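You operate a simulated robot arm through the tools that you are given. There is no shell and no other tool. Be economical: measure what you need, move in short steps, check, and stop when the job is done.

You run a simulated robot arm. Do the job below in one go: nothing can be reset, and whatever is moved stays where it is left.

Task
Open the blue bench drawer, put the black wedge from the bottom shelf of the green rack in the inside of the blue bench drawer, then shut the drawer.
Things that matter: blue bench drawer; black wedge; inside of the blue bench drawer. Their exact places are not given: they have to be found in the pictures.

Only the result counts: the job must be done as asked and must still hold three seconds after the hand-in. Knocking over, shifting, dropping, spilling or breaking anything else fails it.

Robot
A 7-joint arm with a two-finger parallel gripper on a trunk, on a base that drives. Base frame: it is fixed to the floor where the robot stands at the start and does not move with it; the origin is under the middle of the robot, x ahead of it, y to its left, z up. Readings come in mm, rad, newtons and seconds.
Its first joint turns from -2.897 to 2.897 rad. Places, roughly: blue bench drawer [600, -100, 700]; inside of the blue bench drawer [600, -100, 600]; black wedge [-250, 3500, 250]. Payload 1.57 kg.
Tool frame: the origin (TCP) lies between the finger pads and is the grasp point; the fingertips stand 30 mm ahead of it; z points along the fingers, y is the line along which they close. The gripper opens to 110 mm. The fingers are 24 mm wide and 12 mm thick; the gripper's body (48 by 112 mm) begins 78 mm behind the TCP.
Orientation is told as [roll, pitch, yaw] about the base's x, y, z axes, in that order, counted from this pose: with the fingers straight down and closing along the base's y, the tool's x points along the base's -x, its y along +y and its z along -z.

Tools
- The arm moves only by the tool jog_arm. Its argument "plan" is text: rows parted by semicolons, each of 7 numbers parted by spaces: the shift along the base's x, y, z in units of 25 mm (1.0 is 25 mm), then the turn, a rotation vector about the base's x, y, z in units of 5 degrees (1.0 is 5 degrees), then the gripper command, from -1 (fully open) to 1 (shut), values between in proportion. In form: x y z ax ay az jaw; .... A call has 1 to 20 rows; each row shifts and turns the commanded pose from where the row before left it. A call with a number of a shift or a turn outside -1 to 1 is refused whole. Each row takes 0.2 s and may step no farther than 50 mm and 0.15 rad from the row before; otherwise, or with a gripper value out of range, the whole call is refused. Where a pose cannot be reached the arm comes as near as it can. A force on the tool above 40 N (or 10 N above the force at the start of the call, whichever is more), or a blocked arm, ends the call early, and 0.2 s more pass. The fingers move at their own pace (about 45 mm/s each) and stop on an object; they squeeze with about 28 N. The grip force told is the motor's: it shows also when the fingers shut on nothing. Time passes only in rows, and 0.2 s behind the last, so rows that do not move let the fingers close. It gives the time, the measured TCP pose, the force on the tool (base axes), the opening and the grip force at its end, in the units of the frame above (readings bear some noise).
- Cameras (640 x 400 px; columns grow to the right, rows downward): "scene" is now at [7.7, 143.3, 1347.1]; the picture's right is [-0.19, -0.98, 0.00], its down [-0.82, 0.16, -0.55] and it looks along [0.54, -0.10, -0.84] (base axes); focal length 251 px, centre (320, 200). "wrist" rides on the gripper at [-36, 0, -80] in the tool frame; the picture's right is [0.00, -1.00, 0.00], its down [0.97, 0.00, -0.24] and it looks along [0.24, 0.00, 0.97] (tool axes); focal length 218 px, centre (320, 200).
- grab_frame(camera): a new picture of that camera. The clock stands still meanwhile.
- raise_lower(by): slides the trunk up (or, below 0, down) by that many mm; the arm and the scene camera ride with it, the base frame stays. It gives what a move gives, with no picture.
- roll_base(legs): drives the robot by 1 to 6 legs, each [ahead, turn to the left] in mm and rad, along the robot's own axes; the way and the turn of a leg run together, so that a leg with both is an arc; at most 1500 mm and 3.142 rad a leg. The arm and the cameras ride along, it lands a little off, and it stops where it bumps. It gives what a move gives.
- pan_tilt(pan, tilt): turns the head with the scene camera to pan (to the left, within 2.705 rad either way) and tilt (down, from -0.506 to 1.204), counted from straight ahead of the robot. It gives what a move gives.
- measure_at(camera, pixels): for up to 12 pixels [column, row] of the newest picture of that camera ("zoom" is the newest enlarged one), the place [x, y, z] in the base frame of the surface seen there, good to about 3 mm. The clock stands still meanwhile.
- inspect(camera, box): a new picture of the part [left, top, right, bottom] of that camera's present view, enlarged. The clock stands still meanwhile.
- hand_in(): hands the job in; it is judged then, once.

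Go step by step. Measure first, check grasps and placings, and put right what went wrong. The budget is 80 turns and 48 pictures, counting those below and the enlarged ones. Unless the task says otherwise, let go and move clear before handing in, and close with one line.

The tools are called after ">>>" by a JSON object that holds its "fn" and its "kwargs". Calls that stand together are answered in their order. jog_arm: Moves the arm, as the interface text tells. Its arguments: {"type":"object","properties":{"plan":{"type":"string"}},"required":["plan"]} The other tools are called the same way: raise_lower (by) slides the trunk up or down; roll_base (legs) drives the base; pan_tilt (pan, tilt) turns the head that bears the scene camera; grab_frame (camera) takes a picture; measure_at (camera, pixels) gives the place of the surface under pixels of a picture; inspect (camera, box) takes an enlarged picture of a part of a camera's view; hand_in () hands the job in.

At the start:

```text
clock: 0.0
eef_pos: [490.2, 160.6, 916.0]
orientation: [0.0, -0.001, 0.0]
ft_force: [0.8, -0.4, -0.5]
gripper_width: 109.9
grasp_force: 0.1
trunk travel left (down, up): [-300.0, 290.0]
robot x, y, heading: [3.6, -0.3, 0.001]
head pan, tilt: [-0.187, 0.995]
```

scene: 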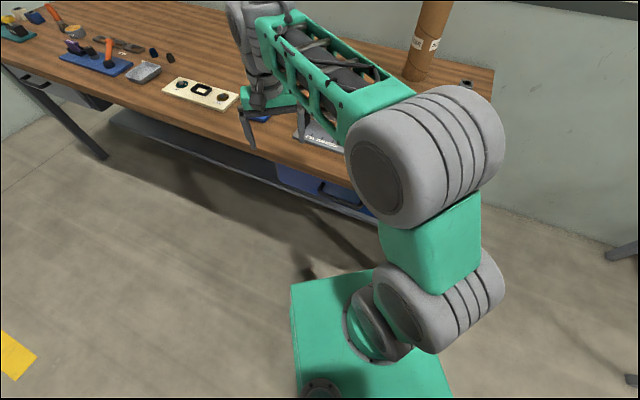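
wrist: 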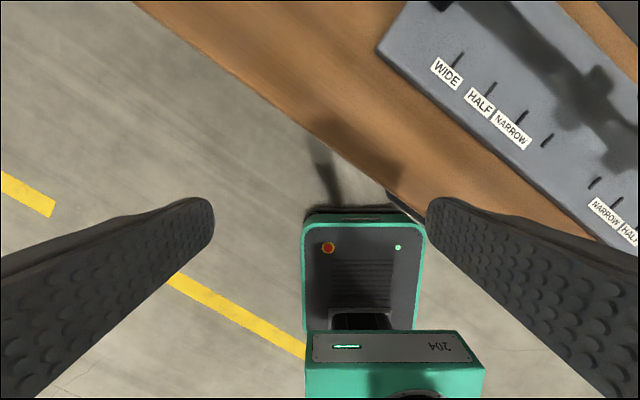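

The scene picture shows a bench ahead with a blue drawer under it (about pixel 310,180). I'll tilt the head to see the drawer better and look for the rack.

>>> {"fn": "pan_tilt", "kwargs": {"pan": -0.15, "tilt": 0.6}}

>>> {"fn": "grab_frame", "kwargs": {"camera": "scene"}}

>>> {"fn": "pan_tilt", "kwargs": {"pan": 1.57, "tilt": 0.4}}

>>> {"fn": "grab_frame", "kwargs": {"camera": "scene"}}

```text
clock: 0.9
eef_pos: [489.8, 160.9, 915.6]
orientation: [0.001, -0.001, 0.0]
ft_force: [-0.4, 0.3, 0.6]
gripper_width: 109.8
grasp_force: 0.1
trunk travel left (down, up): [-300.0, 290.0]
robot x, y, heading: [2.1, 1.4, 0.0]
head pan, tilt: [-0.15, 0.6]
```

```text
45 pictures are left
```

scene: 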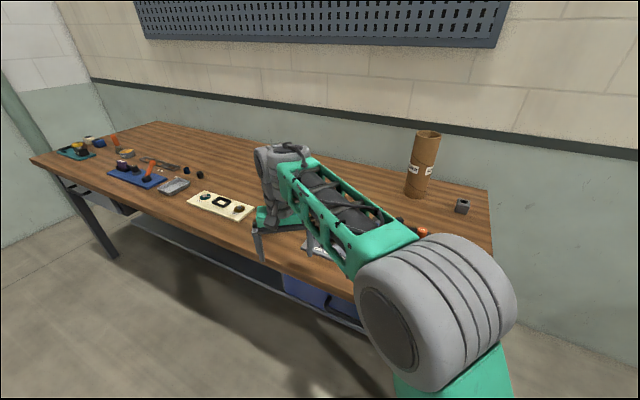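

```text
clock: 2.6
eef_pos: [489.7, 159.9, 915.4]
orientation: [0.001, 0.001, 0.0]
ft_force: [0.6, 1.0, 0.1]
gripper_width: 109.9
grasp_force: 0.1
trunk travel left (down, up): [-300.0, 290.0]
robot x, y, heading: [0.8, -0.3, -0.005]
head pan, tilt: [1.571, 0.4]
```

```text
44 pictures are left
```

scene: 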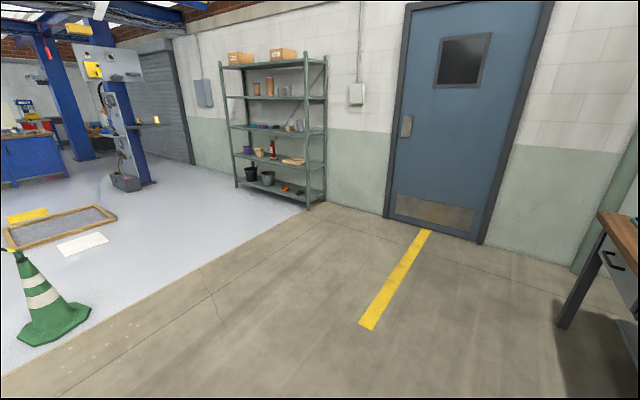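

The green rack stands at pixel (275,130), about 3.5 m to the left. First I'll look at the blue drawer closely with the head lowered.

>>> {"fn": "pan_tilt", "kwargs": {"pan": -0.25, "tilt": 0.85}}

>>> {"fn": "inspect", "kwargs": {"camera": "scene", "box": [160, 80, 400, 230]}}

```text
clock: 4.4
eef_pos: [490.1, 158.9, 915.2]
orientation: [0.0, -0.001, 0.0]
ft_force: [0.5, 0.3, 0.0]
gripper_width: 110.0
grasp_force: 0.1
trunk travel left (down, up): [-300.0, 290.0]
robot x, y, heading: [0.5, -0.9, 0.001]
head pan, tilt: [-0.25, 0.85]
```

```text
2.67 times, centred on (280, 155) of scene
```

zoom: 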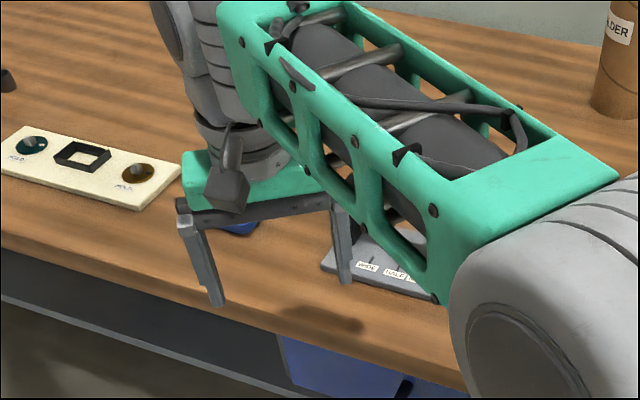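

The drawer front begins at zoom (280,340) with a dark handle around (405,390), partly hidden by the arm. I'll measure the bench edge and drawer front.

>>> {"fn": "measure_at", "kwargs": {"camera": "zoom", "pixels": [[10, 240], [250, 300], [400, 345], [290, 350], [340, 380], [403, 388], [430, 385], [100, 330]]}}

>>> {"fn": "inspect", "kwargs": {"camera": "scene", "box": [240, 180, 400, 280]}}

```text
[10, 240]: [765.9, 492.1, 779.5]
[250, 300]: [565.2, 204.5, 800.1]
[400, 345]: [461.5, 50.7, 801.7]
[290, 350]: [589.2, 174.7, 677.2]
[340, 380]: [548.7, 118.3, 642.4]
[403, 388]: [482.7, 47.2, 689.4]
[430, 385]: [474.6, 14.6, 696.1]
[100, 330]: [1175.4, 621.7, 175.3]
```

```text
4.00 times, centred on (320, 230) of scene
```

zoom: 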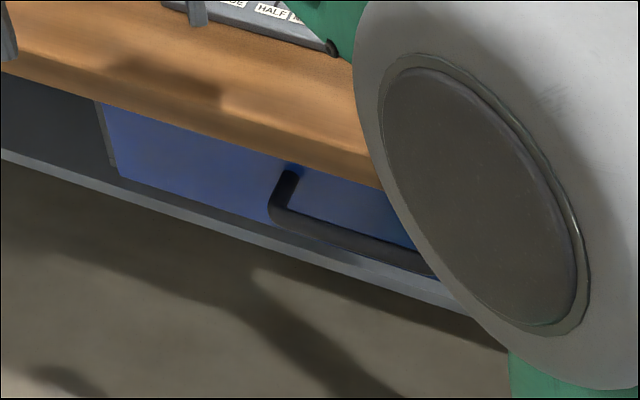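

The bench edge runs along about (0.57,0.82), so the drawer pulls out along (-0.82,0.57). I'll measure the handle bar in the new zoom.

>>> {"fn": "measure_at", "kwargs": {"camera": "zoom", "pixels": [[290, 177], [278, 205], [300, 222], [350, 238], [400, 255], [425, 265], [120, 150], [240, 180], [350, 205], [112, 180], [330, 240], [100, 140]]}}

```text
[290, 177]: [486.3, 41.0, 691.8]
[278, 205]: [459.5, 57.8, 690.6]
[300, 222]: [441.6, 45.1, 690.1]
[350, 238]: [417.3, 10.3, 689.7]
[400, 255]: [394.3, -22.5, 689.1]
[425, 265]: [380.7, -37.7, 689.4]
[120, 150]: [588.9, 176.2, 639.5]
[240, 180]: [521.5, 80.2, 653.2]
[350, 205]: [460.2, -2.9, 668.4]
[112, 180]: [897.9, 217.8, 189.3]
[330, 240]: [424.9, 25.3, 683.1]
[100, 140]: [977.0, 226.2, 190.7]
```

The handle bar runs parallel to the face at z≈690 (top), about 43 mm out, with its left post near (460,58). I'll reposition the base to stand back squarely in front of the drawer, which also clears the arm from the bench.

>>> {"fn": "roll_base", "kwargs": {"legs": [[0, 1.691], [325, 0], [0, -2.314]]}}

>>> {"fn": "pan_tilt", "kwargs": {"pan": 0.0, "tilt": 0.8}}

>>> {"fn": "grab_frame", "kwargs": {"camera": "scene"}}

```text
clock: 16.1
eef_pos: [456.9, 144.9, 915.4]
orientation: [0.001, 0.001, -0.657]
ft_force: [-0.8, -0.4, -0.2]
gripper_width: 110.0
grasp_force: 0.1
trunk travel left (down, up): [-300.0, 290.0]
robot x, y, heading: [-30.7, 314.3, -0.657]
head pan, tilt: [-0.25, 0.85]
```

```text
clock: 16.8
eef_pos: [456.4, 145.4, 916.4]
orientation: [0.0, 0.0, -0.657]
ft_force: [1.0, -0.5, -1.1]
gripper_width: 110.2
grasp_force: 0.0
trunk travel left (down, up): [-300.0, 290.0]
robot x, y, heading: [-29.0, 316.6, -0.657]
head pan, tilt: [0.0, 0.799]
```

```text
41 pictures are left
```

scene: 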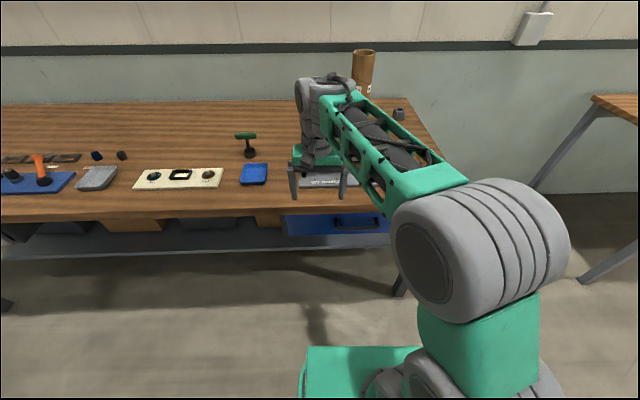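

The blue drawer front is at (335,222). I'll zoom in on it.

>>> {"fn": "inspect", "kwargs": {"camera": "scene", "box": [270, 180, 430, 280]}}

>>> {"fn": "measure_at", "kwargs": {"camera": "zoom", "pixels": [[75, 150], [250, 150], [250, 180], [350, 180], [400, 182], [460, 160], [80, 205], [75, 115], [400, 130], [450, 180], [250, 115], [150, 143]]}}

```text
4.00 times, centred on (350, 230) of scene
```

zoom: 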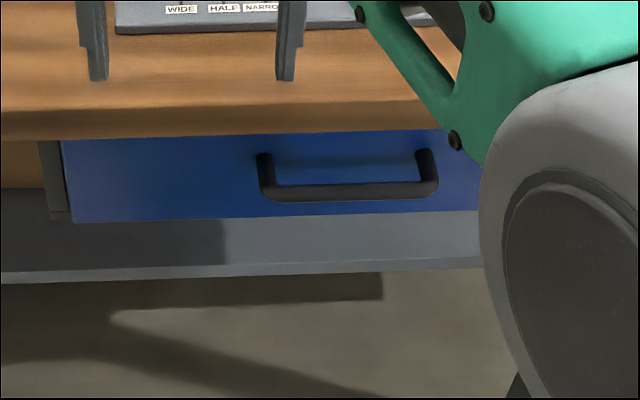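

```text
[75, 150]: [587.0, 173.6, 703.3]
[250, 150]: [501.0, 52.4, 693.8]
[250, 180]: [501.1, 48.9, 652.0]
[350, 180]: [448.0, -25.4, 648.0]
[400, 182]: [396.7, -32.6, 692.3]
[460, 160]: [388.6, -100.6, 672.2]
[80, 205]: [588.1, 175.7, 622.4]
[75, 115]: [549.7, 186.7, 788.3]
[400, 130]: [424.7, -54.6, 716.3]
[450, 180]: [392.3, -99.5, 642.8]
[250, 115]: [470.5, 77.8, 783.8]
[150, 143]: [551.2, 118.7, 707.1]
```

I'll measure along the handle bar, and the bench underside edge above it.

>>> {"fn": "measure_at", "kwargs": {"camera": "zoom", "pixels": [[268, 188], [300, 190], [350, 190], [400, 188], [432, 185], [350, 186], [350, 197], [425, 165], [262, 165], [300, 128], [300, 120], [480, 200]]}}

```text
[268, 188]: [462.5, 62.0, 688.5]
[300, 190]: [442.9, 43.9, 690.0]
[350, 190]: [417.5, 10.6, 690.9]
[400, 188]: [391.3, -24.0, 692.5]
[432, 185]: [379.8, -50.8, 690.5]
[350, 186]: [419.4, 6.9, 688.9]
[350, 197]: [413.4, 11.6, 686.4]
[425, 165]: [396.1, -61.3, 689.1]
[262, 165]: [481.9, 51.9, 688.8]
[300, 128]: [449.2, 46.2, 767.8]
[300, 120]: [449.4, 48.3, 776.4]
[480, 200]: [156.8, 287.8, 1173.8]
```

Bar centre is about (416,9,683), drawer normal (-0.81,0.586). I'll shift the tool back in line with the handle and turn it to point horizontally with fingers closing vertically, still above and in front of the bench.

>>> {"fn": "jog_arm", "kwargs": {"plan": "-0.85 -0.49 0 0 0 0.355 -1; -0.85 -0.49 0 0 0 0 -1; -0.85 -0.49 0 0 0 0 -1; -0.85 -0.49 0 0 0 0 -1; -0.85 -0.49 0 0 0 0 -1; -0.85 -0.49 0 0 0 0 -1"}}

>>> {"fn": "jog_arm", "kwargs": {"plan": "0 0 0 0.155 -0.967 -0.693 -0.09; 0 0 0 0.155 -0.967 -0.693 -0.09; 0 0 0 0.155 -0.967 -0.693 -0.09; 0 0 0 0.155 -0.967 -0.693 -0.09; 0 0 0 0.155 -0.967 -0.693 -0.09; 0 0 0 0.155 -0.967 -0.693 -0.09; 0 0 0 0.155 -0.967 -0.693 -0.09; 0 0 0 0.155 -0.967 -0.693 -0.09; 0 0 0 0.155 -0.967 -0.693 -0.09; 0 0 0 0.155 -0.967 -0.693 -0.09; 0 0 0 0.155 -0.967 -0.693 -0.09; 0 0 0 0.155 -0.967 -0.693 -0.09; 0 0 0 0.155 -0.967 -0.693 -0.09; 0 0 0 0.155 -0.967 -0.693 -0.09; 0 0 0 0.155 -0.967 -0.693 -0.09; 0 0 0 0.155 -0.967 -0.693 -0.09; 0 0 0 0.155 -0.967 -0.693 -0.09; 0 0 0 0.155 -0.967 -0.693 -0.09; 0 0 0 0.155 -0.967 -0.693 -0.09; 0 0 0 0.155 -0.967 -0.693 -0.09"}}

>>> {"fn": "grab_frame", "kwargs": {"camera": "scene"}}

```text
clock: 18.2
eef_pos: [327.7, 72.9, 914.3]
orientation: [0.001, 0.0, -0.625]
ft_force: [0.0, -0.3, 0.1]
gripper_width: 110.2
grasp_force: 0.1
trunk travel left (down, up): [-300.0, 290.0]
robot x, y, heading: [-28.8, 318.5, -0.652]
head pan, tilt: [0.0, 0.799]
```

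```text
clock: 21.6
eef_pos: [351.8, 111.4, 860.3]
orientation: [1.147, -0.068, -1.746]
ft_force: [0.2, -0.2, 0.2]
gripper_width: 60.3
grasp_force: 0.1
trunk travel left (down, up): [-300.0, 290.0]
robot x, y, heading: [-27.4, 317.5, -0.659]
head pan, tilt: [0.0, 0.799]
stopped in row 16: the arm was blocked; the commanded pose is now the measured one
```

```text
39 pictures are left
```

scene: 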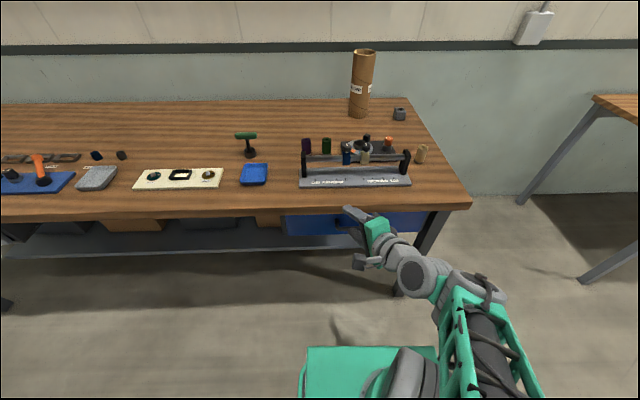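

The arm got blocked at row 16 by a joint limit with the wrist cramped close and high. I'll undo the turn, then back the base 100 mm and lower the trunk so the tool can reach out level.

>>> {"fn": "jog_arm", "kwargs": {"plan": "-0.065 -0.103 0.145 -0.155 0.967 0.693 -0.09; -0.065 -0.103 0.145 -0.155 0.967 0.693 -0.09; -0.065 -0.103 0.145 -0.155 0.967 0.693 -0.09; -0.065 -0.103 0.145 -0.155 0.967 0.693 -0.09; -0.065 -0.103 0.145 -0.155 0.967 0.693 -0.09; -0.065 -0.103 0.145 -0.155 0.967 0.693 -0.09; -0.065 -0.103 0.145 -0.155 0.967 0.693 -0.09; -0.065 -0.103 0.145 -0.155 0.967 0.693 -0.09; -0.065 -0.103 0.145 -0.155 0.967 0.693 -0.09; -0.065 -0.103 0.145 -0.155 0.967 0.693 -0.09; -0.065 -0.103 0.145 -0.155 0.967 0.693 -0.09; -0.065 -0.103 0.145 -0.155 0.967 0.693 -0.09; -0.065 -0.103 0.145 -0.155 0.967 0.693 -0.09; -0.065 -0.103 0.145 -0.155 0.967 0.693 -0.09"}}

>>> {"fn": "roll_base", "kwargs": {"legs": [[-120, 0.03]]}}

>>> {"fn": "grab_frame", "kwargs": {"camera": "scene"}}

```text
clock: 24.6
eef_pos: [329.4, 75.6, 911.3]
orientation: [0.005, 0.102, -0.81]
ft_force: [0.1, -0.1, -0.2]
gripper_width: 60.1
grasp_force: 0.1
trunk travel left (down, up): [-300.0, 290.0]
robot x, y, heading: [-26.4, 319.8, -0.659]
head pan, tilt: [0.0, 0.799]
```

```text
clock: 25.8
eef_pos: [241.0, 156.9, 911.9]
orientation: [0.007, 0.098, -0.782]
ft_force: [0.3, 0.2, -0.3]
gripper_width: 60.1
grasp_force: 0.1
trunk travel left (down, up): [-300.0, 290.0]
robot x, y, heading: [-122.1, 391.0, -0.632]
head pan, tilt: [0.0, 0.799]
```

```text
38 pictures are left
```

scene: 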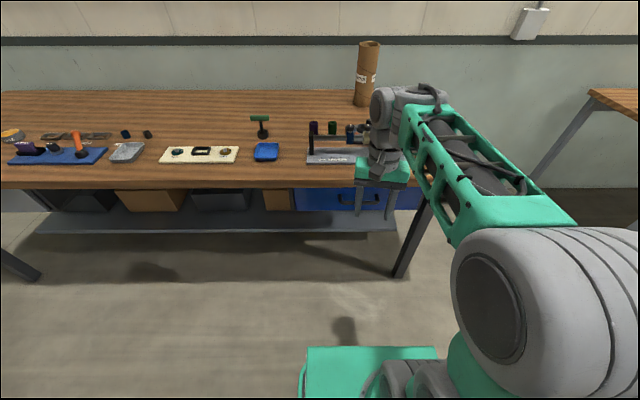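

The arm is back in its normal posture. I'll lower the trunk fully, then straighten the tool and move out a bit.

>>> {"fn": "raise_lower", "kwargs": {"by": -295}}

>>> {"fn": "jog_arm", "kwargs": {"plan": "0.545 -0.568 0.568 -0.79 -0.796 0 -0.09; 0.545 -0.568 0.568 0 0 0.9 -0.09; 0.545 -0.568 0.568 0 0 0.9 -0.09; 0.545 -0.568 0.568 0 0 0 -0.09; 0.545 -0.568 0.568 0 0 0 -0.09"}}

>>> {"fn": "jog_arm", "kwargs": {"plan": "0 0 0 0.155 -0.967 -0.693 -0.09; 0 0 0 0.155 -0.967 -0.693 -0.09; 0 0 0 0.155 -0.967 -0.693 -0.09; 0 0 0 0.155 -0.967 -0.693 -0.09; 0 0 0 0.155 -0.967 -0.693 -0.09; 0 0 0 0.155 -0.967 -0.693 -0.09; 0 0 0 0.155 -0.967 -0.693 -0.09; 0 0 0 0.155 -0.967 -0.693 -0.09; 0 0 0 0.155 -0.967 -0.693 -0.09; 0 0 0 0.155 -0.967 -0.693 -0.09; 0 0 0 0.155 -0.967 -0.693 -0.09; 0 0 0 0.155 -0.967 -0.693 -0.09; 0 0 0 0.155 -0.967 -0.693 -0.09; 0 0 0 0.155 -0.967 -0.693 -0.09; 0 0 0 0.155 -0.967 -0.693 -0.09; 0 0 0 0.155 -0.967 -0.693 -0.09; 0 0 0 0.155 -0.967 -0.693 -0.09; 0 0 0 0.155 -0.967 -0.693 -0.09; 0 0 0 0.155 -0.967 -0.693 -0.09; 0 0 0 0.155 -0.967 -0.693 -0.09"}}

>>> {"fn": "grab_frame", "kwargs": {"camera": "scene"}}

```text
clock: 28.8
eef_pos: [241.0, 156.9, 617.4]
orientation: [0.006, 0.099, -0.78]
ft_force: [-0.2, -0.8, 0.3]
gripper_width: 59.9
grasp_force: 0.0
trunk travel left (down, up): [-5.0, 585.0]
robot x, y, heading: [-122.5, 390.8, -0.625]
head pan, tilt: [0.0, 0.799]
```

```text
clock: 30.0
eef_pos: [308.2, 85.8, 689.4]
orientation: [0.004, -0.002, -0.624]
ft_force: [0.0, 0.6, 0.2]
gripper_width: 60.1
grasp_force: 0.0
trunk travel left (down, up): [-5.0, 585.0]
robot x, y, heading: [-125.5, 394.9, -0.626]
head pan, tilt: [0.0, 0.799]
```

```text
clock: 34.2
eef_pos: [307.6, 87.0, 686.7]
orientation: [1.577, -0.002, -2.194]
ft_force: [0.5, -0.2, -0.4]
gripper_width: 60.0
grasp_force: 0.0
trunk travel left (down, up): [-5.0, 585.0]
robot x, y, heading: [-121.9, 388.0, -0.625]
head pan, tilt: [0.0, 0.799]
```

```text
37 pictures are left
```

scene: 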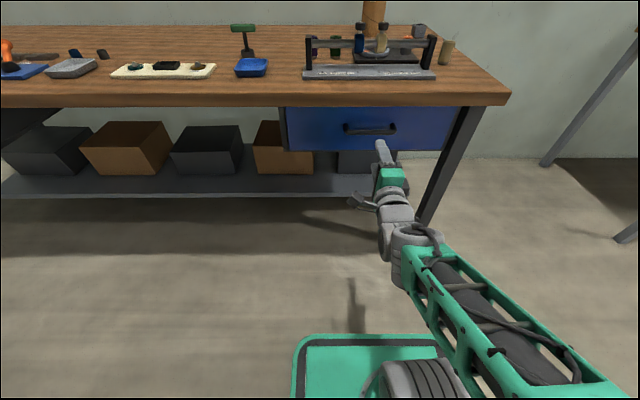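

The rotation succeeded; the tool points at the drawer. I'll zoom on the handle for a fine alignment.

>>> {"fn": "inspect", "kwargs": {"camera": "scene", "box": [280, 90, 472, 210]}}

>>> {"fn": "grab_frame", "kwargs": {"camera": "wrist"}}

```text
3.33 times, centred on (376, 150) of scene
```

zoom: 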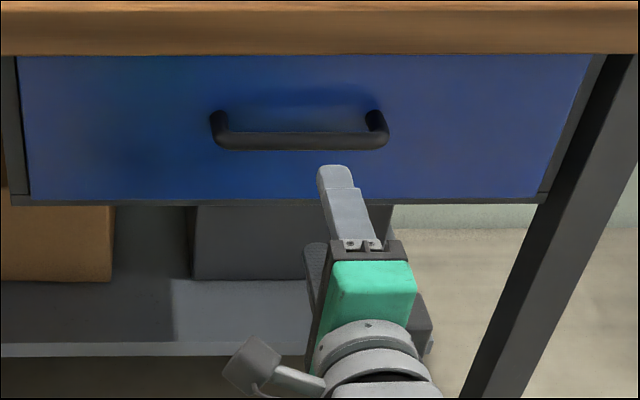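

```text
35 pictures are left
```

wrist: 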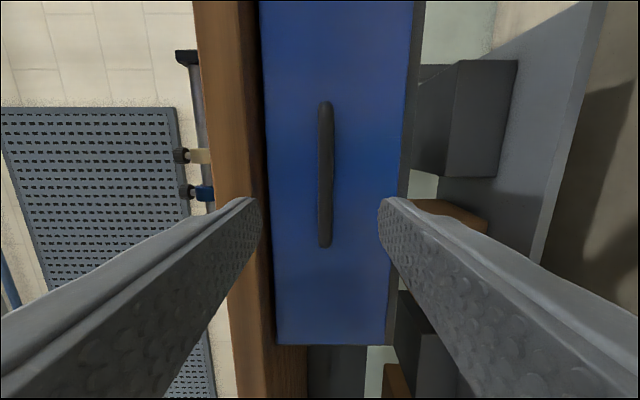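

The wrist picture shows the bar at column 326, nearly midway between the fingers. I'll measure it.

>>> {"fn": "measure_at", "kwargs": {"camera": "wrist", "pixels": [[326, 115], [326, 174], [326, 235], [320, 174], [332, 174], [300, 174], [350, 174], [264, 174], [408, 174], [250, 174]]}}

```text
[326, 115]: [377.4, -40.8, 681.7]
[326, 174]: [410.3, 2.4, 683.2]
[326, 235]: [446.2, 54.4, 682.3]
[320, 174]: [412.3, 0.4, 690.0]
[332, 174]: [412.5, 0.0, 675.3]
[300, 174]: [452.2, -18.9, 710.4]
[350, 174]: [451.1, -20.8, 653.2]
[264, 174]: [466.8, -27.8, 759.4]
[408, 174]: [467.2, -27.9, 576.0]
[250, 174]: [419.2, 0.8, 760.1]
```

Bar centre n≈-337, z≈682. I'll advance 135 mm and close on it.

>>> {"fn": "jog_arm", "kwargs": {"plan": "0.729 -0.527 -0.03 0 0 0 -0.09; 0.729 -0.527 -0.03 0 0 0 -0.09; 0.729 -0.527 -0.03 0 0 0 -0.09; 0.729 -0.527 -0.03 0 0 0 -0.09; 0.729 -0.527 -0.03 0 0 0 -0.09; 0.729 -0.527 -0.03 0 0 0 -0.09; 0 0 0 0 0 0 -0.09; 0 0 0 0 0 0 1; 0 0 0 0 0 0 1; 0 0 0 0 0 0 1; 0 0 0 0 0 0 1; 0 0 0 0 0 0 1"}}

```text
clock: 36.8
eef_pos: [417.3, 7.9, 683.5]
orientation: [1.579, 0.0, -2.195]
ft_force: [0.7, -1.2, 5.7]
gripper_width: 15.6
grasp_force: 32.3
trunk travel left (down, up): [-5.0, 585.0]
robot x, y, heading: [-123.1, 387.5, -0.626]
head pan, tilt: [0.0, 0.799]
```

Gripped (15.6 mm, 32 N). I'll pull with the arm about 105 mm first to feel the drawer.

>>> {"fn": "jog_arm", "kwargs": {"plan": "-0.486 0.352 0 0 0 0 1; -0.486 0.352 0 0 0 0 1; -0.486 0.352 0 0 0 0 1; -0.486 0.352 0 0 0 0 1; -0.486 0.352 0 0 0 0 1; -0.486 0.352 0 0 0 0 1; -0.486 0.352 0 0 0 0 1"}}

>>> {"fn": "grab_frame", "kwargs": {"camera": "scene"}}

```text
clock: 38.4
eef_pos: [331.0, 66.6, 682.8]
orientation: [1.575, -0.004, -2.193]
ft_force: [-0.7, 1.4, 8.1]
gripper_width: 15.6
grasp_force: 31.6
trunk travel left (down, up): [-5.0, 585.0]
robot x, y, heading: [-118.4, 387.6, -0.624]
head pan, tilt: [0.0, 0.799]
```

```text
34 pictures are left
```

scene: 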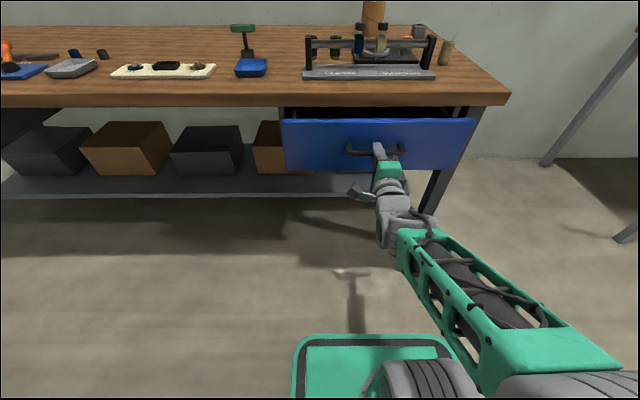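

The drawer is sliding out smoothly. I'll pull 140 mm more by driving back.

>>> {"fn": "roll_base", "kwargs": {"legs": [[-140, 0]]}}

>>> {"fn": "grab_frame", "kwargs": {"camera": "scene"}}

```text
clock: 39.7
eef_pos: [217.9, 147.6, 684.2]
orientation: [1.573, -0.004, -2.198]
ft_force: [-3.7, -5.6, 3.1]
gripper_width: 15.5
grasp_force: 31.3
trunk travel left (down, up): [-5.0, 585.0]
robot x, y, heading: [-242.4, 471.7, -0.629]
head pan, tilt: [0.0, 0.799]
```

```text
33 pictures are left
```

scene: 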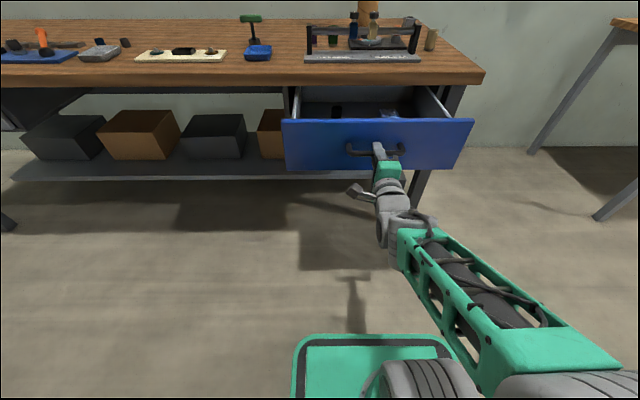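

The drawer is out about 243 mm (its cavity shows at (375,100)). I'll release the handle and back the base away.

>>> {"fn": "jog_arm", "kwargs": {"plan": "0 0 0 0 0 0 -0.09; 0 0 0 0 0 0 -0.09; 0 0 0 0 0 0 -0.09; 0 0 0 0 0 0 -0.09"}}

>>> {"fn": "roll_base", "kwargs": {"legs": [[-250, 0]]}}

>>> {"fn": "jog_arm", "kwargs": {"plan": "0 0 0 -0.155 0.967 0.693 -0.09; 0 0 0 -0.155 0.967 0.693 -0.09; 0 0 0 -0.155 0.967 0.693 -0.09; 0 0 0 -0.155 0.967 0.693 -0.09; 0 0 0 -0.155 0.967 0.693 -0.09; 0 0 0 -0.155 0.967 0.693 -0.09; 0 0 0 -0.155 0.967 0.693 -0.09; 0 0 0 -0.155 0.967 0.693 -0.09; 0 0 0 -0.155 0.967 0.693 -0.09; 0 0 0 -0.155 0.967 0.693 -0.09; 0 0 0 -0.155 0.967 0.693 -0.09; 0 0 0 -0.155 0.967 0.693 -0.09; 0 0 0 -0.155 0.967 0.693 -0.09; 0 0 0 -0.155 0.967 0.693 -0.09; 0 0 0 -0.155 0.967 0.693 -0.09; 0 0 0 -0.155 0.967 0.693 -0.09; 0 0 0 -0.155 0.967 0.693 -0.09; 0 0 0 -0.155 0.967 0.693 -0.09; 0 0 0 -0.155 0.967 0.693 -0.09; 0 0 0 -0.155 0.967 0.693 -0.09"}}

>>> {"fn": "raise_lower", "kwargs": {"by": 300}}

>>> {"fn": "grab_frame", "kwargs": {"camera": "scene"}}

```text
clock: 40.7
eef_pos: [218.5, 148.0, 685.6]
orientation: [1.574, -0.004, -2.198]
ft_force: [0.3, -0.3, -0.3]
gripper_width: 59.7
grasp_force: 0.1
trunk travel left (down, up): [-5.0, 585.0]
robot x, y, heading: [-237.4, 469.6, -0.63]
head pan, tilt: [0.0, 0.799]
```

```text
clock: 42.5
eef_pos: [11.3, 297.3, 684.5]
orientation: [1.574, -0.003, -2.198]
ft_force: [-0.9, -0.4, 0.6]
gripper_width: 59.9
grasp_force: 0.1
trunk travel left (down, up): [-5.0, 585.0]
robot x, y, heading: [-439.5, 619.0, -0.631]
head pan, tilt: [0.0, 0.799]
```

```text
clock: 46.7
eef_pos: [12.3, 298.9, 678.4]
orientation: [0.016, -0.02, -0.638]
ft_force: [0.6, -0.2, 0.4]
gripper_width: 59.8
grasp_force: 0.1
out of reach, approached as far as the arm can: row 19
trunk travel left (down, up): [-5.0, 585.0]
robot x, y, heading: [-439.3, 622.7, -0.63]
head pan, tilt: [0.0, 0.799]
```

```text
clock: 49.7
eef_pos: [10.8, 299.3, 978.2]
orientation: [0.015, -0.02, -0.639]
ft_force: [0.5, -0.1, -0.2]
gripper_width: 60.4
grasp_force: 0.1
trunk travel left (down, up): [-305.0, 285.0]
robot x, y, heading: [-443.7, 619.4, -0.633]
head pan, tilt: [0.0, 0.799]
```

```text
32 pictures are left
```

scene: 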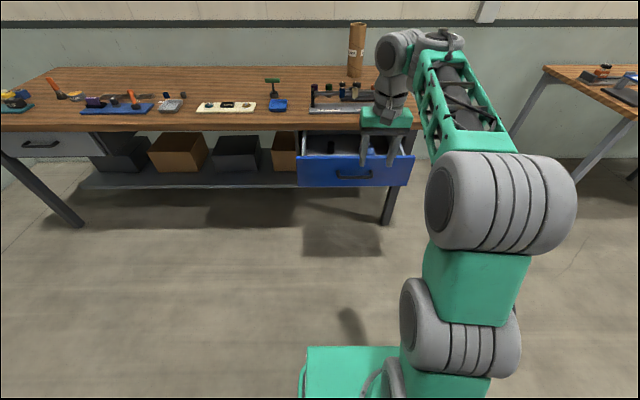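

The arm is back in its normal posture and the drawer stands open. Now I'll look toward the rack.

>>> {"fn": "pan_tilt", "kwargs": {"pan": 2.1, "tilt": 0.4}}

>>> {"fn": "grab_frame", "kwargs": {"camera": "scene"}}

>>> {"fn": "inspect", "kwargs": {"camera": "scene", "box": [230, 70, 390, 170]}}

```text
clock: 51.7
eef_pos: [11.6, 298.3, 978.9]
orientation: [0.015, -0.02, -0.639]
ft_force: [-0.2, -0.2, -0.4]
gripper_width: 60.0
grasp_force: 0.1
trunk travel left (down, up): [-305.0, 285.0]
robot x, y, heading: [-442.8, 623.4, -0.632]
head pan, tilt: [2.1, 0.4]
```

```text
31 pictures are left
```

scene: 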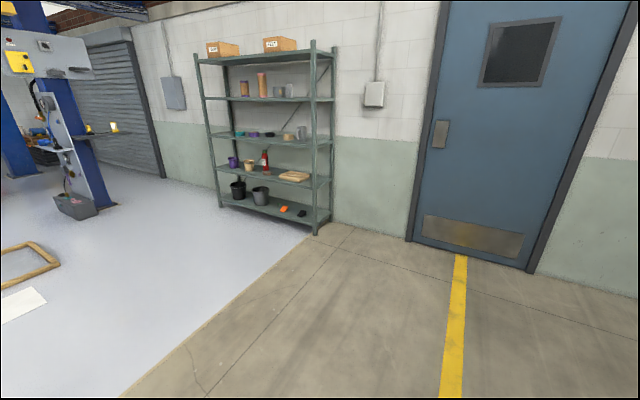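

```text
4.00 times, centred on (310, 120) of scene
```

zoom: 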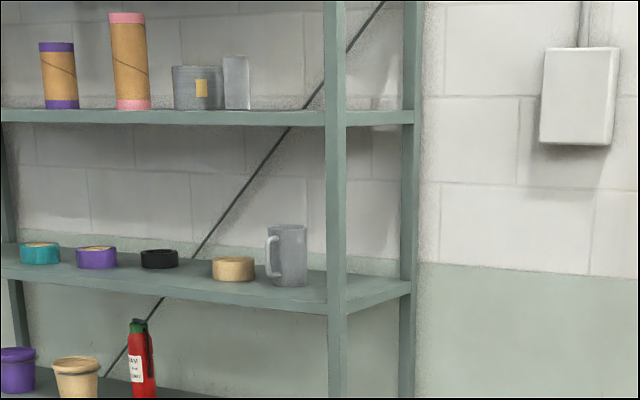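

The bottom shelf shows a small orange and a small black item at (284,209) and (302,213). I'll zoom there and measure the rack.

>>> {"fn": "inspect", "kwargs": {"camera": "scene", "box": [208, 156, 352, 246]}}

>>> {"fn": "measure_at", "kwargs": {"camera": "zoom", "pixels": [[340, 232], [418, 250], [415, 255], [480, 330], [60, 205], [530, 290], [235, 180], [250, 270], [300, 255], [400, 110], [300, 100]]}}

```text
4.44 times, centred on (280, 201) of scene
```

zoom: 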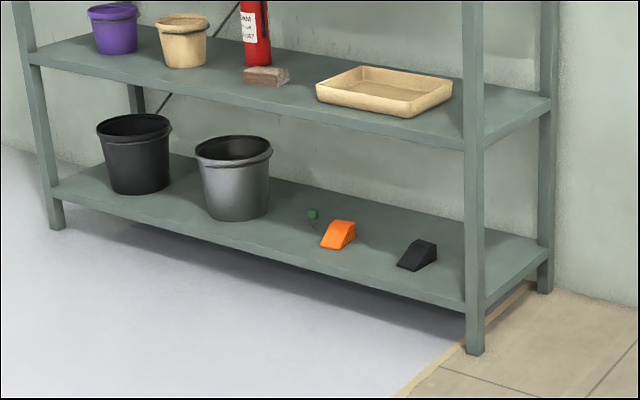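

```text
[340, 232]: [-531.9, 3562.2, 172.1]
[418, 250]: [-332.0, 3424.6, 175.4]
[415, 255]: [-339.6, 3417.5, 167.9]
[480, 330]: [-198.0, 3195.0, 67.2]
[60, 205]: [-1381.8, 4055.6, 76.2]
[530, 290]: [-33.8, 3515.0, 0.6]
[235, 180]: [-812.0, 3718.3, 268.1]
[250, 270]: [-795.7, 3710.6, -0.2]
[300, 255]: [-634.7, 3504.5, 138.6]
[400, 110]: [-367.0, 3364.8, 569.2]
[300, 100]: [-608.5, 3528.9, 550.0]
```

The black wedge sits at about (-335,3420,155), 100 mm inside the rack's front edge, the next shelf at z≈550. I'll drive to a staging place about 900 mm before it, facing the rack.

>>> {"fn": "roll_base", "kwargs": {"legs": [[0, 2.403], [1056, 0], [1056, 0], [0, -0.829]]}}

>>> {"fn": "pan_tilt", "kwargs": {"pan": 0.2, "tilt": 0.8}}

>>> {"fn": "grab_frame", "kwargs": {"camera": "scene"}}

```text
clock: 70.0
eef_pos: [-539.9, 3141.5, 977.0]
orientation: [0.016, -0.021, 0.945]
ft_force: [-0.6, -0.2, -0.1]
gripper_width: 59.8
grasp_force: 0.0
trunk travel left (down, up): [-305.0, 285.0]
robot x, y, heading: [-855.6, 2683.9, 0.954]
head pan, tilt: [2.1, 0.4]
```

```text
clock: 71.9
eef_pos: [-540.2, 3141.6, 977.9]
orientation: [0.015, -0.018, 0.945]
ft_force: [-0.5, 0.6, 0.5]
gripper_width: 60.0
grasp_force: 0.0
trunk travel left (down, up): [-305.0, 285.0]
robot x, y, heading: [-855.1, 2685.0, 0.954]
head pan, tilt: [0.201, 0.799]
```

```text
28 pictures are left
```

scene: 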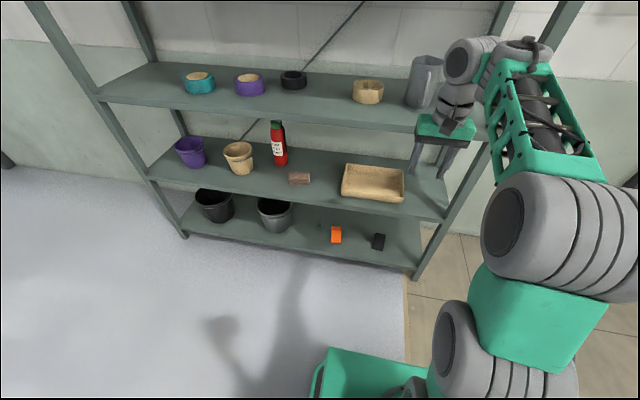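

The wedge is at (379,241). I'll lower the trunk and zoom on it.

>>> {"fn": "raise_lower", "kwargs": {"by": -300}}

>>> {"fn": "pan_tilt", "kwargs": {"pan": 0.0, "tilt": 0.7}}

>>> {"fn": "grab_frame", "kwargs": {"camera": "scene"}}

```text
clock: 74.9
eef_pos: [-539.8, 3142.7, 677.7]
orientation: [0.016, -0.021, 0.944]
ft_force: [0.0, 0.3, 1.1]
gripper_width: 60.1
grasp_force: 0.0
trunk travel left (down, up): [-5.0, 585.0]
robot x, y, heading: [-852.6, 2678.4, 0.953]
head pan, tilt: [0.201, 0.799]
```

```text
clock: 75.6
eef_pos: [-539.9, 3140.9, 677.8]
orientation: [0.016, -0.022, 0.945]
ft_force: [-0.1, -0.1, 0.3]
gripper_width: 60.1
grasp_force: 0.0
trunk travel left (down, up): [-5.0, 585.0]
robot x, y, heading: [-854.5, 2684.8, 0.952]
head pan, tilt: [0.0, 0.7]
```

```text
27 pictures are left
```

scene: 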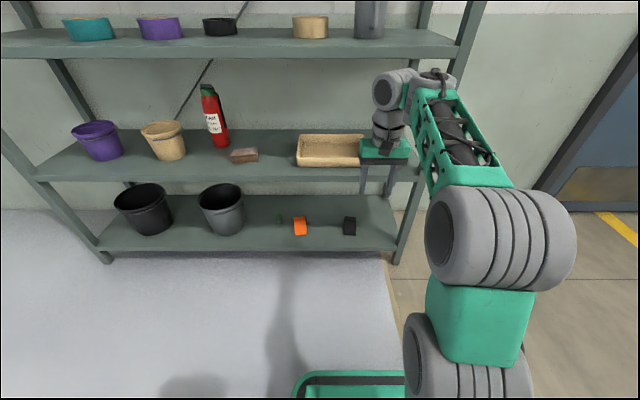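

>>> {"fn": "inspect", "kwargs": {"camera": "scene", "box": [252, 185, 412, 285]}}

>>> {"fn": "measure_at", "kwargs": {"camera": "zoom", "pixels": [[378, 145], [410, 145], [370, 180], [410, 182], [380, 165], [395, 165], [390, 198], [390, 130], [390, 240], [320, 200], [590, 200], [150, 240]]}}

```text
4.00 times, centred on (332, 235) of scene
```

zoom: 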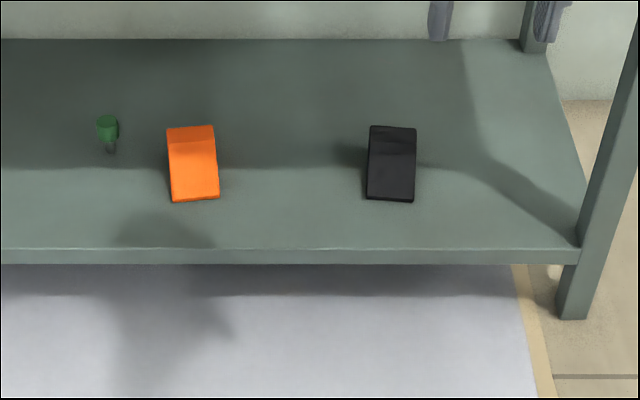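

```text
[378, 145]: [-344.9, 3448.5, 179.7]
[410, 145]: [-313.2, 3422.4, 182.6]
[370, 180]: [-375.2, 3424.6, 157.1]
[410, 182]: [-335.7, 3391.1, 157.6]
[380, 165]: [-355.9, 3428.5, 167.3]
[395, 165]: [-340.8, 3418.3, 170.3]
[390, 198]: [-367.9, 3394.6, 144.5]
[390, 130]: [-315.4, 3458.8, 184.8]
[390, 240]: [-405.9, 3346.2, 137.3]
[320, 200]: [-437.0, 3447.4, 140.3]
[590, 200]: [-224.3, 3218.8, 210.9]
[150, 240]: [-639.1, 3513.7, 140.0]
```

The black wedge is ~60 mm wide, heading ~0.88 rad, nose at (-369,3393), high back at (-313,3461), shelf z≈140. I'll check the extent of my own base before tucking the arm.

>>> {"fn": "measure_at", "kwargs": {"camera": "scene", "pixels": [[350, 374], [350, 390], [300, 378], [305, 395], [395, 380], [20, 165], [300, 168], [350, 175], [250, 182]]}}

```text
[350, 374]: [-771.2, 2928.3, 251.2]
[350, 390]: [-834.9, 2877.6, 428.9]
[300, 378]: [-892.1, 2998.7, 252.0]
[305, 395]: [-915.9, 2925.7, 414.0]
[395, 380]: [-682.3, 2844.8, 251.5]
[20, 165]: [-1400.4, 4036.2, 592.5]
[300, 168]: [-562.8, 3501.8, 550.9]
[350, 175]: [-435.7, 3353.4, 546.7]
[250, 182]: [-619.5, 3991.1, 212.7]
```

Base front is 247 mm ahead of its axis. I'll tuck the tool to 380 mm ahead, lower to z≈320 and tilt it 30° forward, gripper open.

>>> {"fn": "jog_arm", "kwargs": {"plan": "-0.26 -0.366 -0.895 0.289 -0.239 -0.047 -1; -0.26 -0.366 -0.895 0.289 -0.239 -0.047 -1; -0.26 -0.366 -0.895 0.289 -0.239 -0.047 -1; -0.26 -0.366 -0.895 0.289 -0.239 -0.047 -1; -0.26 -0.366 -0.895 0.289 -0.239 -0.047 -1; -0.26 -0.366 -0.895 0.289 -0.239 -0.047 -1; -0.26 -0.366 -0.895 0.289 -0.239 -0.047 -1; -0.26 -0.366 -0.895 0.289 -0.239 -0.047 -1; -0.26 -0.366 -0.895 0.289 -0.239 -0.047 -1; -0.26 -0.366 -0.895 0.289 -0.239 -0.047 -1; -0.26 -0.366 -0.895 0.289 -0.239 -0.047 -1; -0.26 -0.366 -0.895 0.289 -0.239 -0.047 -1; -0.26 -0.366 -0.895 0.289 -0.239 -0.047 -1; -0.26 -0.366 -0.895 0.289 -0.239 -0.047 -1; -0.26 -0.366 -0.895 0.289 -0.239 -0.047 -1; -0.26 -0.366 -0.895 0.289 -0.239 -0.047 -1"}}

```text
clock: 79.0
eef_pos: [-437.9, 3286.3, 658.1]
orientation: [-0.001, -0.545, 0.885]
ft_force: [-0.4, -0.1, 1.0]
gripper_width: 109.9
grasp_force: 0.1
out of reach, approached as far as the arm can: row 1, 2, 3, 4, 5, 6, 7, 8, 9, 10, 11, 12, 13, 14, 15, 16
trunk travel left (down, up): [-5.0, 585.0]
robot x, y, heading: [-860.1, 2684.4, 0.951]
head pan, tilt: [0.0, 0.7]
```

The arm could not follow and drifted outward to (-438,3286,658). I'll look at its posture.

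>>> {"fn": "grab_frame", "kwargs": {"camera": "scene"}}

```text
25 pictures are left
```

scene: 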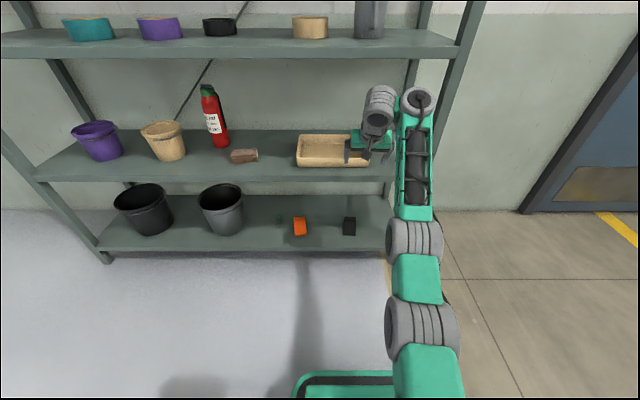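

>>> {"fn": "measure_at", "kwargs": {"camera": "scene", "pixels": [[430, 365], [420, 325], [418, 278], [413, 238], [418, 180], [418, 100], [378, 100], [370, 140]]}}

```text
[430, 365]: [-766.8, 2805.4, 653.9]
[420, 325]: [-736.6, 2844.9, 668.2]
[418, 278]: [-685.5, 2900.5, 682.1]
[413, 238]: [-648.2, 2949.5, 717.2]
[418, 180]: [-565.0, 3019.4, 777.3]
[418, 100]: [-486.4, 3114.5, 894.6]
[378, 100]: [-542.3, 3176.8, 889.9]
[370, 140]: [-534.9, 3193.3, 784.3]
```

The arm now lies in an elbow-low stretch but is planar. I'll retract it straight back first in small steps to see whether it follows.

>>> {"fn": "jog_arm", "kwargs": {"plan": "-0.47 -0.647 0 0 0 0 -1; -0.47 -0.647 0 0 0 0 -1; -0.47 -0.647 0 0 0 0 -1; -0.47 -0.647 0 0 0 0 -1; -0.47 -0.647 0 0 0 0 -1; -0.47 -0.647 0 0 0 0 -1"}}

```text
clock: 80.4
eef_pos: [-449.0, 3285.8, 682.6]
orientation: [-0.002, -0.543, 0.882]
ft_force: [0.7, -0.6, -0.3]
gripper_width: 109.9
grasp_force: 0.0
out of reach, approached as far as the arm can: row 1, 2, 3, 4, 5, 6
trunk travel left (down, up): [-5.0, 585.0]
robot x, y, heading: [-859.1, 2686.0, 0.95]
head pan, tilt: [0.0, 0.7]
```

The commanded pose has run far ahead of the measured one. I'll walk the command back to a pose around (-560,3110,660).

>>> {"fn": "jog_arm", "kwargs": {"plan": "0.44 0.606 0.971 0 0 0 -1; 0.44 0.606 0.971 0 0 0 -1; 0.44 0.606 0.971 0 0 0 -1; 0.44 0.606 0.971 0 0 0 -1; 0.44 0.606 0.971 0 0 0 -1; 0.44 0.606 0.971 0 0 0 -1; 0.44 0.606 0.971 0 0 0 -1; 0.44 0.606 0.971 0 0 0 -1; 0.44 0.606 0.971 0 0 0 -1; 0.44 0.606 0.971 0 0 0 -1; 0.44 0.606 0.971 0 0 0 -1; 0.44 0.606 0.971 0 0 0 -1; 0.44 0.606 0.971 0 0 0 -1; 0.44 0.606 0.971 0 0 0 -1"}}

>>> {"fn": "grab_frame", "kwargs": {"camera": "scene"}}

```text
clock: 83.4
eef_pos: [-438.8, 3312.4, 745.1]
orientation: [0.0, -0.542, 0.883]
ft_force: [-0.5, 0.0, 0.2]
gripper_width: 109.5
grasp_force: 0.0
out of reach, approached as far as the arm can: row 2, 3, 4, 5, 6, 7, 8, 9, 10, 11, 12, 13, 14
trunk travel left (down, up): [-5.0, 585.0]
robot x, y, heading: [-856.8, 2680.8, 0.955]
head pan, tilt: [0.0, 0.7]
```

```text
24 pictures are left
```

scene: 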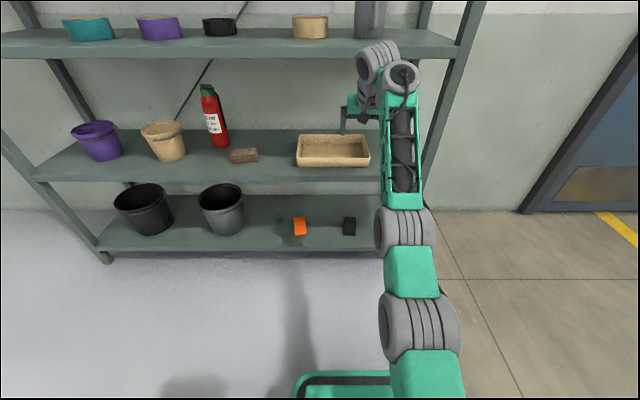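

The elbow has folded low and the wrist is stuck at a limit. I'll back the base away from the rack for safety, then take the tilt out of the tool and see if it frees.

>>> {"fn": "roll_base", "kwargs": {"legs": [[-350, 0]]}}

>>> {"fn": "jog_arm", "kwargs": {"plan": "0 0 0 -0.771 0.637 0 -1; 0 0 0 -0.771 0.637 0 -1; 0 0 0 -0.771 0.637 0 -1; 0 0 0 -0.771 0.637 0 -1; 0 0 0 -0.771 0.637 0 -1; 0 0 0 -0.771 0.637 0 -1"}}

```text
clock: 85.7
eef_pos: [-645.4, 3022.6, 745.8]
orientation: [0.0, -0.542, 0.886]
ft_force: [0.0, -0.6, -0.4]
gripper_width: 109.8
grasp_force: 0.1
trunk travel left (down, up): [-5.0, 585.0]
robot x, y, heading: [-1060.5, 2391.0, 0.951]
head pan, tilt: [0.0, 0.7]
```

```text
clock: 87.1
eef_pos: [-715.0, 2953.1, 692.0]
orientation: [0.004, -0.022, 0.885]
ft_force: [-0.3, -0.1, 0.9]
gripper_width: 110.2
grasp_force: 0.0
out of reach, approached as far as the arm can: row 1, 2, 3, 4, 5, 6
trunk travel left (down, up): [-5.0, 585.0]
robot x, y, heading: [-1061.9, 2395.5, 0.957]
head pan, tilt: [0.0, 0.7]
```

Taking out the tilt brought the tool back to 656 mm ahead. I'll now retract straight back and see.

>>> {"fn": "jog_arm", "kwargs": {"plan": "-0.47 -0.647 0 0 0 0 -1; -0.47 -0.647 0 0 0 0 -1; -0.47 -0.647 0 0 0 0 -1; -0.47 -0.647 0 0 0 0 -1; -0.47 -0.647 0 0 0 0 -1; -0.47 -0.647 0 0 0 0 -1"}}

>>> {"fn": "grab_frame", "kwargs": {"camera": "scene"}}

```text
clock: 88.5
eef_pos: [-785.6, 2856.0, 692.9]
orientation: [0.005, -0.019, 0.884]
ft_force: [0.7, -0.1, 0.6]
gripper_width: 110.2
grasp_force: 0.1
trunk travel left (down, up): [-5.0, 585.0]
robot x, y, heading: [-1061.8, 2389.8, 0.953]
head pan, tilt: [0.0, 0.7]
```

```text
23 pictures are left
```

scene: 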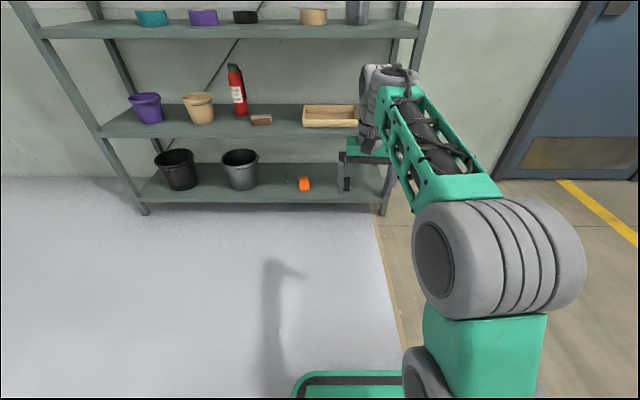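

The arm is back in its normal elbow-up posture. I'll retract and lower in a short test.

>>> {"fn": "jog_arm", "kwargs": {"plan": "-0.47 -0.647 -0.5 0 0 0 -1; -0.47 -0.647 -0.5 0 0 0 -1; -0.47 -0.647 -0.5 0 0 0 -1; -0.47 -0.647 -0.5 0 0 0 -1; 0 0 -0.8 0 0 0 -1; 0 0 -0.8 0 0 0 -1; 0 0 -0.8 0 0 0 -1; 0 0 -0.8 0 0 0 -1"}}

```text
clock: 90.3
eef_pos: [-830.3, 2791.6, 561.8]
orientation: [0.004, -0.021, 0.886]
ft_force: [0.7, -0.4, 0.7]
gripper_width: 110.0
grasp_force: 0.1
trunk travel left (down, up): [-5.0, 585.0]
robot x, y, heading: [-1064.0, 2392.3, 0.957]
head pan, tilt: [0.0, 0.7]
```

Following well. Continue down to z≈320.

>>> {"fn": "jog_arm", "kwargs": {"plan": "0 0 -0.8 0 0 0 -1; 0 0 -0.8 0 0 0 -1; 0 0 -0.8 0 0 0 -1; 0 0 -0.8 0 0 0 -1; 0 0 -0.8 0 0 0 -1; 0 0 -0.8 0 0 0 -1; 0 0 -0.8 0 0 0 -1; 0 0 -0.8 0 0 0 -1; 0 0 -0.8 0 0 0 -1; 0 0 -0.8 0 0 0 -1; 0 0 -0.8 0 0 0 -1; 0 0 -0.8 0 0 0 -1"}}

```text
clock: 92.9
eef_pos: [-831.4, 2792.6, 321.3]
orientation: [0.004, -0.019, 0.886]
ft_force: [-0.4, -1.1, -0.4]
gripper_width: 109.9
grasp_force: 0.0
trunk travel left (down, up): [-5.0, 585.0]
robot x, y, heading: [-1066.6, 2393.0, 0.954]
head pan, tilt: [0.0, 0.7]
```

Now tilt the tool 30° forward while moving out 60 mm.

>>> {"fn": "jog_arm", "kwargs": {"plan": "0.235 0.323 0 0.736 -0.608 0 -1; 0.235 0.323 0 0.736 -0.608 0 -1; 0.235 0.323 0 0.736 -0.608 0 -1; 0.235 0.323 0 0.736 -0.608 0 -1; 0.235 0.323 0 0.736 -0.608 0 -1; 0.235 0.323 0 0.736 -0.608 0 -1"}}

```text
clock: 94.3
eef_pos: [-795.2, 2840.7, 322.2]
orientation: [-0.001, -0.521, 0.887]
ft_force: [0.4, -0.4, -0.1]
gripper_width: 109.7
grasp_force: 0.1
trunk travel left (down, up): [-5.0, 585.0]
robot x, y, heading: [-1060.7, 2395.1, 0.955]
head pan, tilt: [0.0, 0.7]
```

Good. I'll lower to z≈235 and drive 640 mm ahead towards the wedge.

>>> {"fn": "jog_arm", "kwargs": {"plan": "0 0 -0.7 0 0 0 -1; 0 0 -0.7 0 0 0 -1; 0 0 -0.7 0 0 0 -1; 0 0 -0.7 0 0 0 -1; 0 0 -0.7 0 0 0 -1"}}

>>> {"fn": "roll_base", "kwargs": {"legs": [[640, 0]]}}

>>> {"fn": "grab_frame", "kwargs": {"camera": "wrist"}}

>>> {"fn": "grab_frame", "kwargs": {"camera": "scene"}}

```text
clock: 95.5
eef_pos: [-795.5, 2840.1, 234.3]
orientation: [0.003, -0.52, 0.884]
ft_force: [-0.5, 0.1, -0.2]
gripper_width: 109.8
grasp_force: 0.1
trunk travel left (down, up): [-5.0, 585.0]
robot x, y, heading: [-1062.1, 2392.5, 0.959]
head pan, tilt: [0.0, 0.7]
```

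```text
clock: 99.1
eef_pos: [-427.8, 3362.6, 235.7]
orientation: [0.0, -0.52, 0.89]
ft_force: [0.1, -0.4, -0.7]
gripper_width: 110.0
grasp_force: 0.1
trunk travel left (down, up): [-5.0, 585.0]
robot x, y, heading: [-696.3, 2917.5, 0.956]
head pan, tilt: [0.0, 0.7]
```

```text
22 pictures are left
```

wrist: 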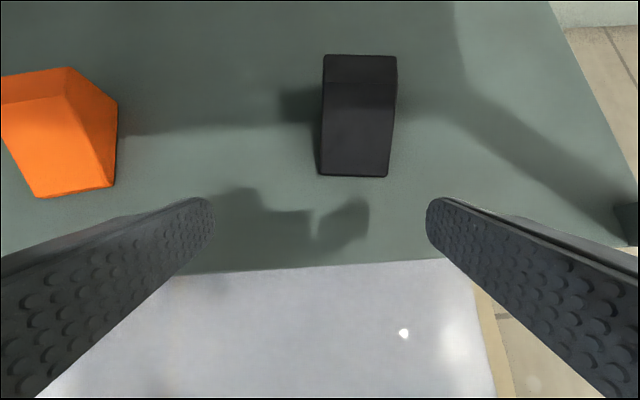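

```text
21 pictures are left
```

scene: 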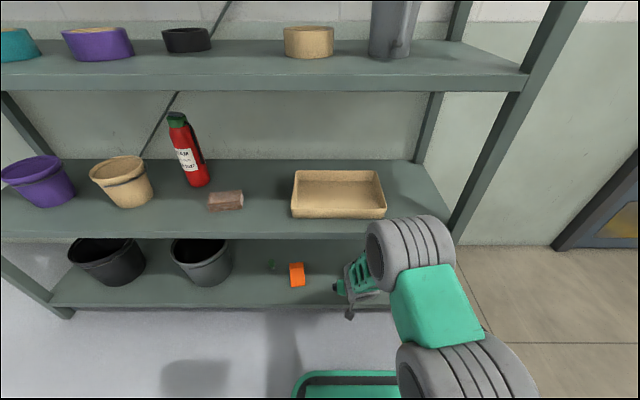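

The wrist picture shows the wedge at (355,115), straight ahead between the fingers. I'll measure its corners.

>>> {"fn": "measure_at", "kwargs": {"camera": "wrist", "pixels": [[327, 60], [392, 60], [327, 80], [392, 82], [324, 170], [384, 172], [355, 68], [355, 180], [355, 120], [320, 260]]}}

```text
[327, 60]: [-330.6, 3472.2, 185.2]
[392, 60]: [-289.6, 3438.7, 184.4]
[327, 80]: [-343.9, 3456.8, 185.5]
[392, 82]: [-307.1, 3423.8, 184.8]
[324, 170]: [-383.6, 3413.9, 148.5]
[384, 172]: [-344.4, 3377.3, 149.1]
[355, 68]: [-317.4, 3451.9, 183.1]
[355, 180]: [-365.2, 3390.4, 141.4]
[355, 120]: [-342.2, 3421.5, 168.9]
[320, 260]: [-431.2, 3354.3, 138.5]
```

Wedge axis heading ≈0.84, nose centre (-364,3396). I'll align, lower to z≈178 and slide forward with fingers straddling it.

>>> {"fn": "jog_arm", "kwargs": {"plan": "0.25 -0.225 -0.77 0 0 -0.175 -1; 0.25 -0.225 -0.77 0 0 -0.175 -1; 0.25 -0.225 -0.77 0 0 -0.175 -1; 0.523 0.579 0 0 0 0 -1; 0.523 0.579 0 0 0 0 -1; 0.523 0.579 0 0 0 0 -1; 0.523 0.579 0 0 0 0 -1; 0.523 0.579 0 0 0 0 -1; 0.523 0.579 0 0 0 0 -1"}}

>>> {"fn": "grab_frame", "kwargs": {"camera": "wrist"}}

>>> {"fn": "grab_frame", "kwargs": {"camera": "scene"}}

```text
clock: 101.1
eef_pos: [-330.5, 3432.7, 179.3]
orientation: [0.0, -0.519, 0.84]
ft_force: [-0.9, 0.8, -0.1]
gripper_width: 110.0
grasp_force: 0.0
trunk travel left (down, up): [-5.0, 585.0]
robot x, y, heading: [-695.2, 2916.0, 0.959]
head pan, tilt: [0.0, 0.7]
```

```text
20 pictures are left
```

wrist: 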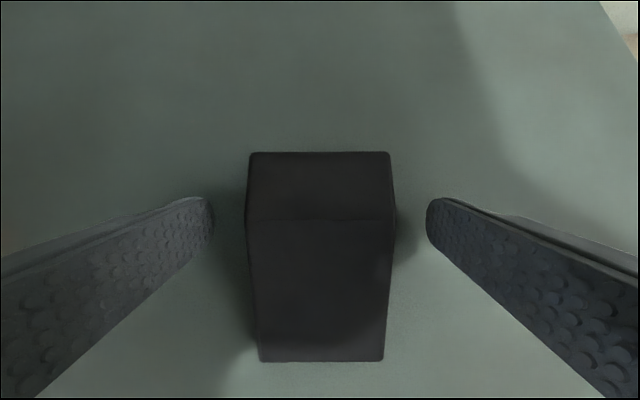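

```text
19 pictures are left
```

scene: 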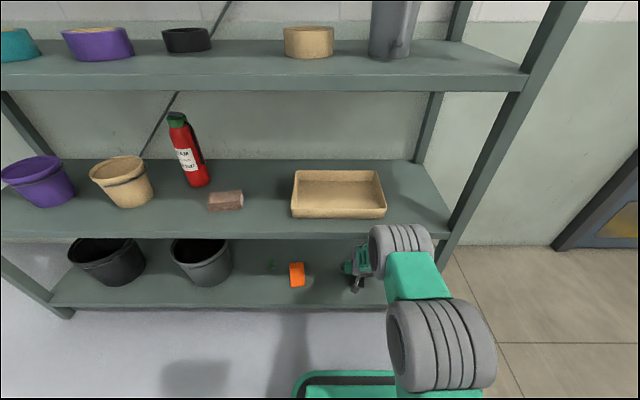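

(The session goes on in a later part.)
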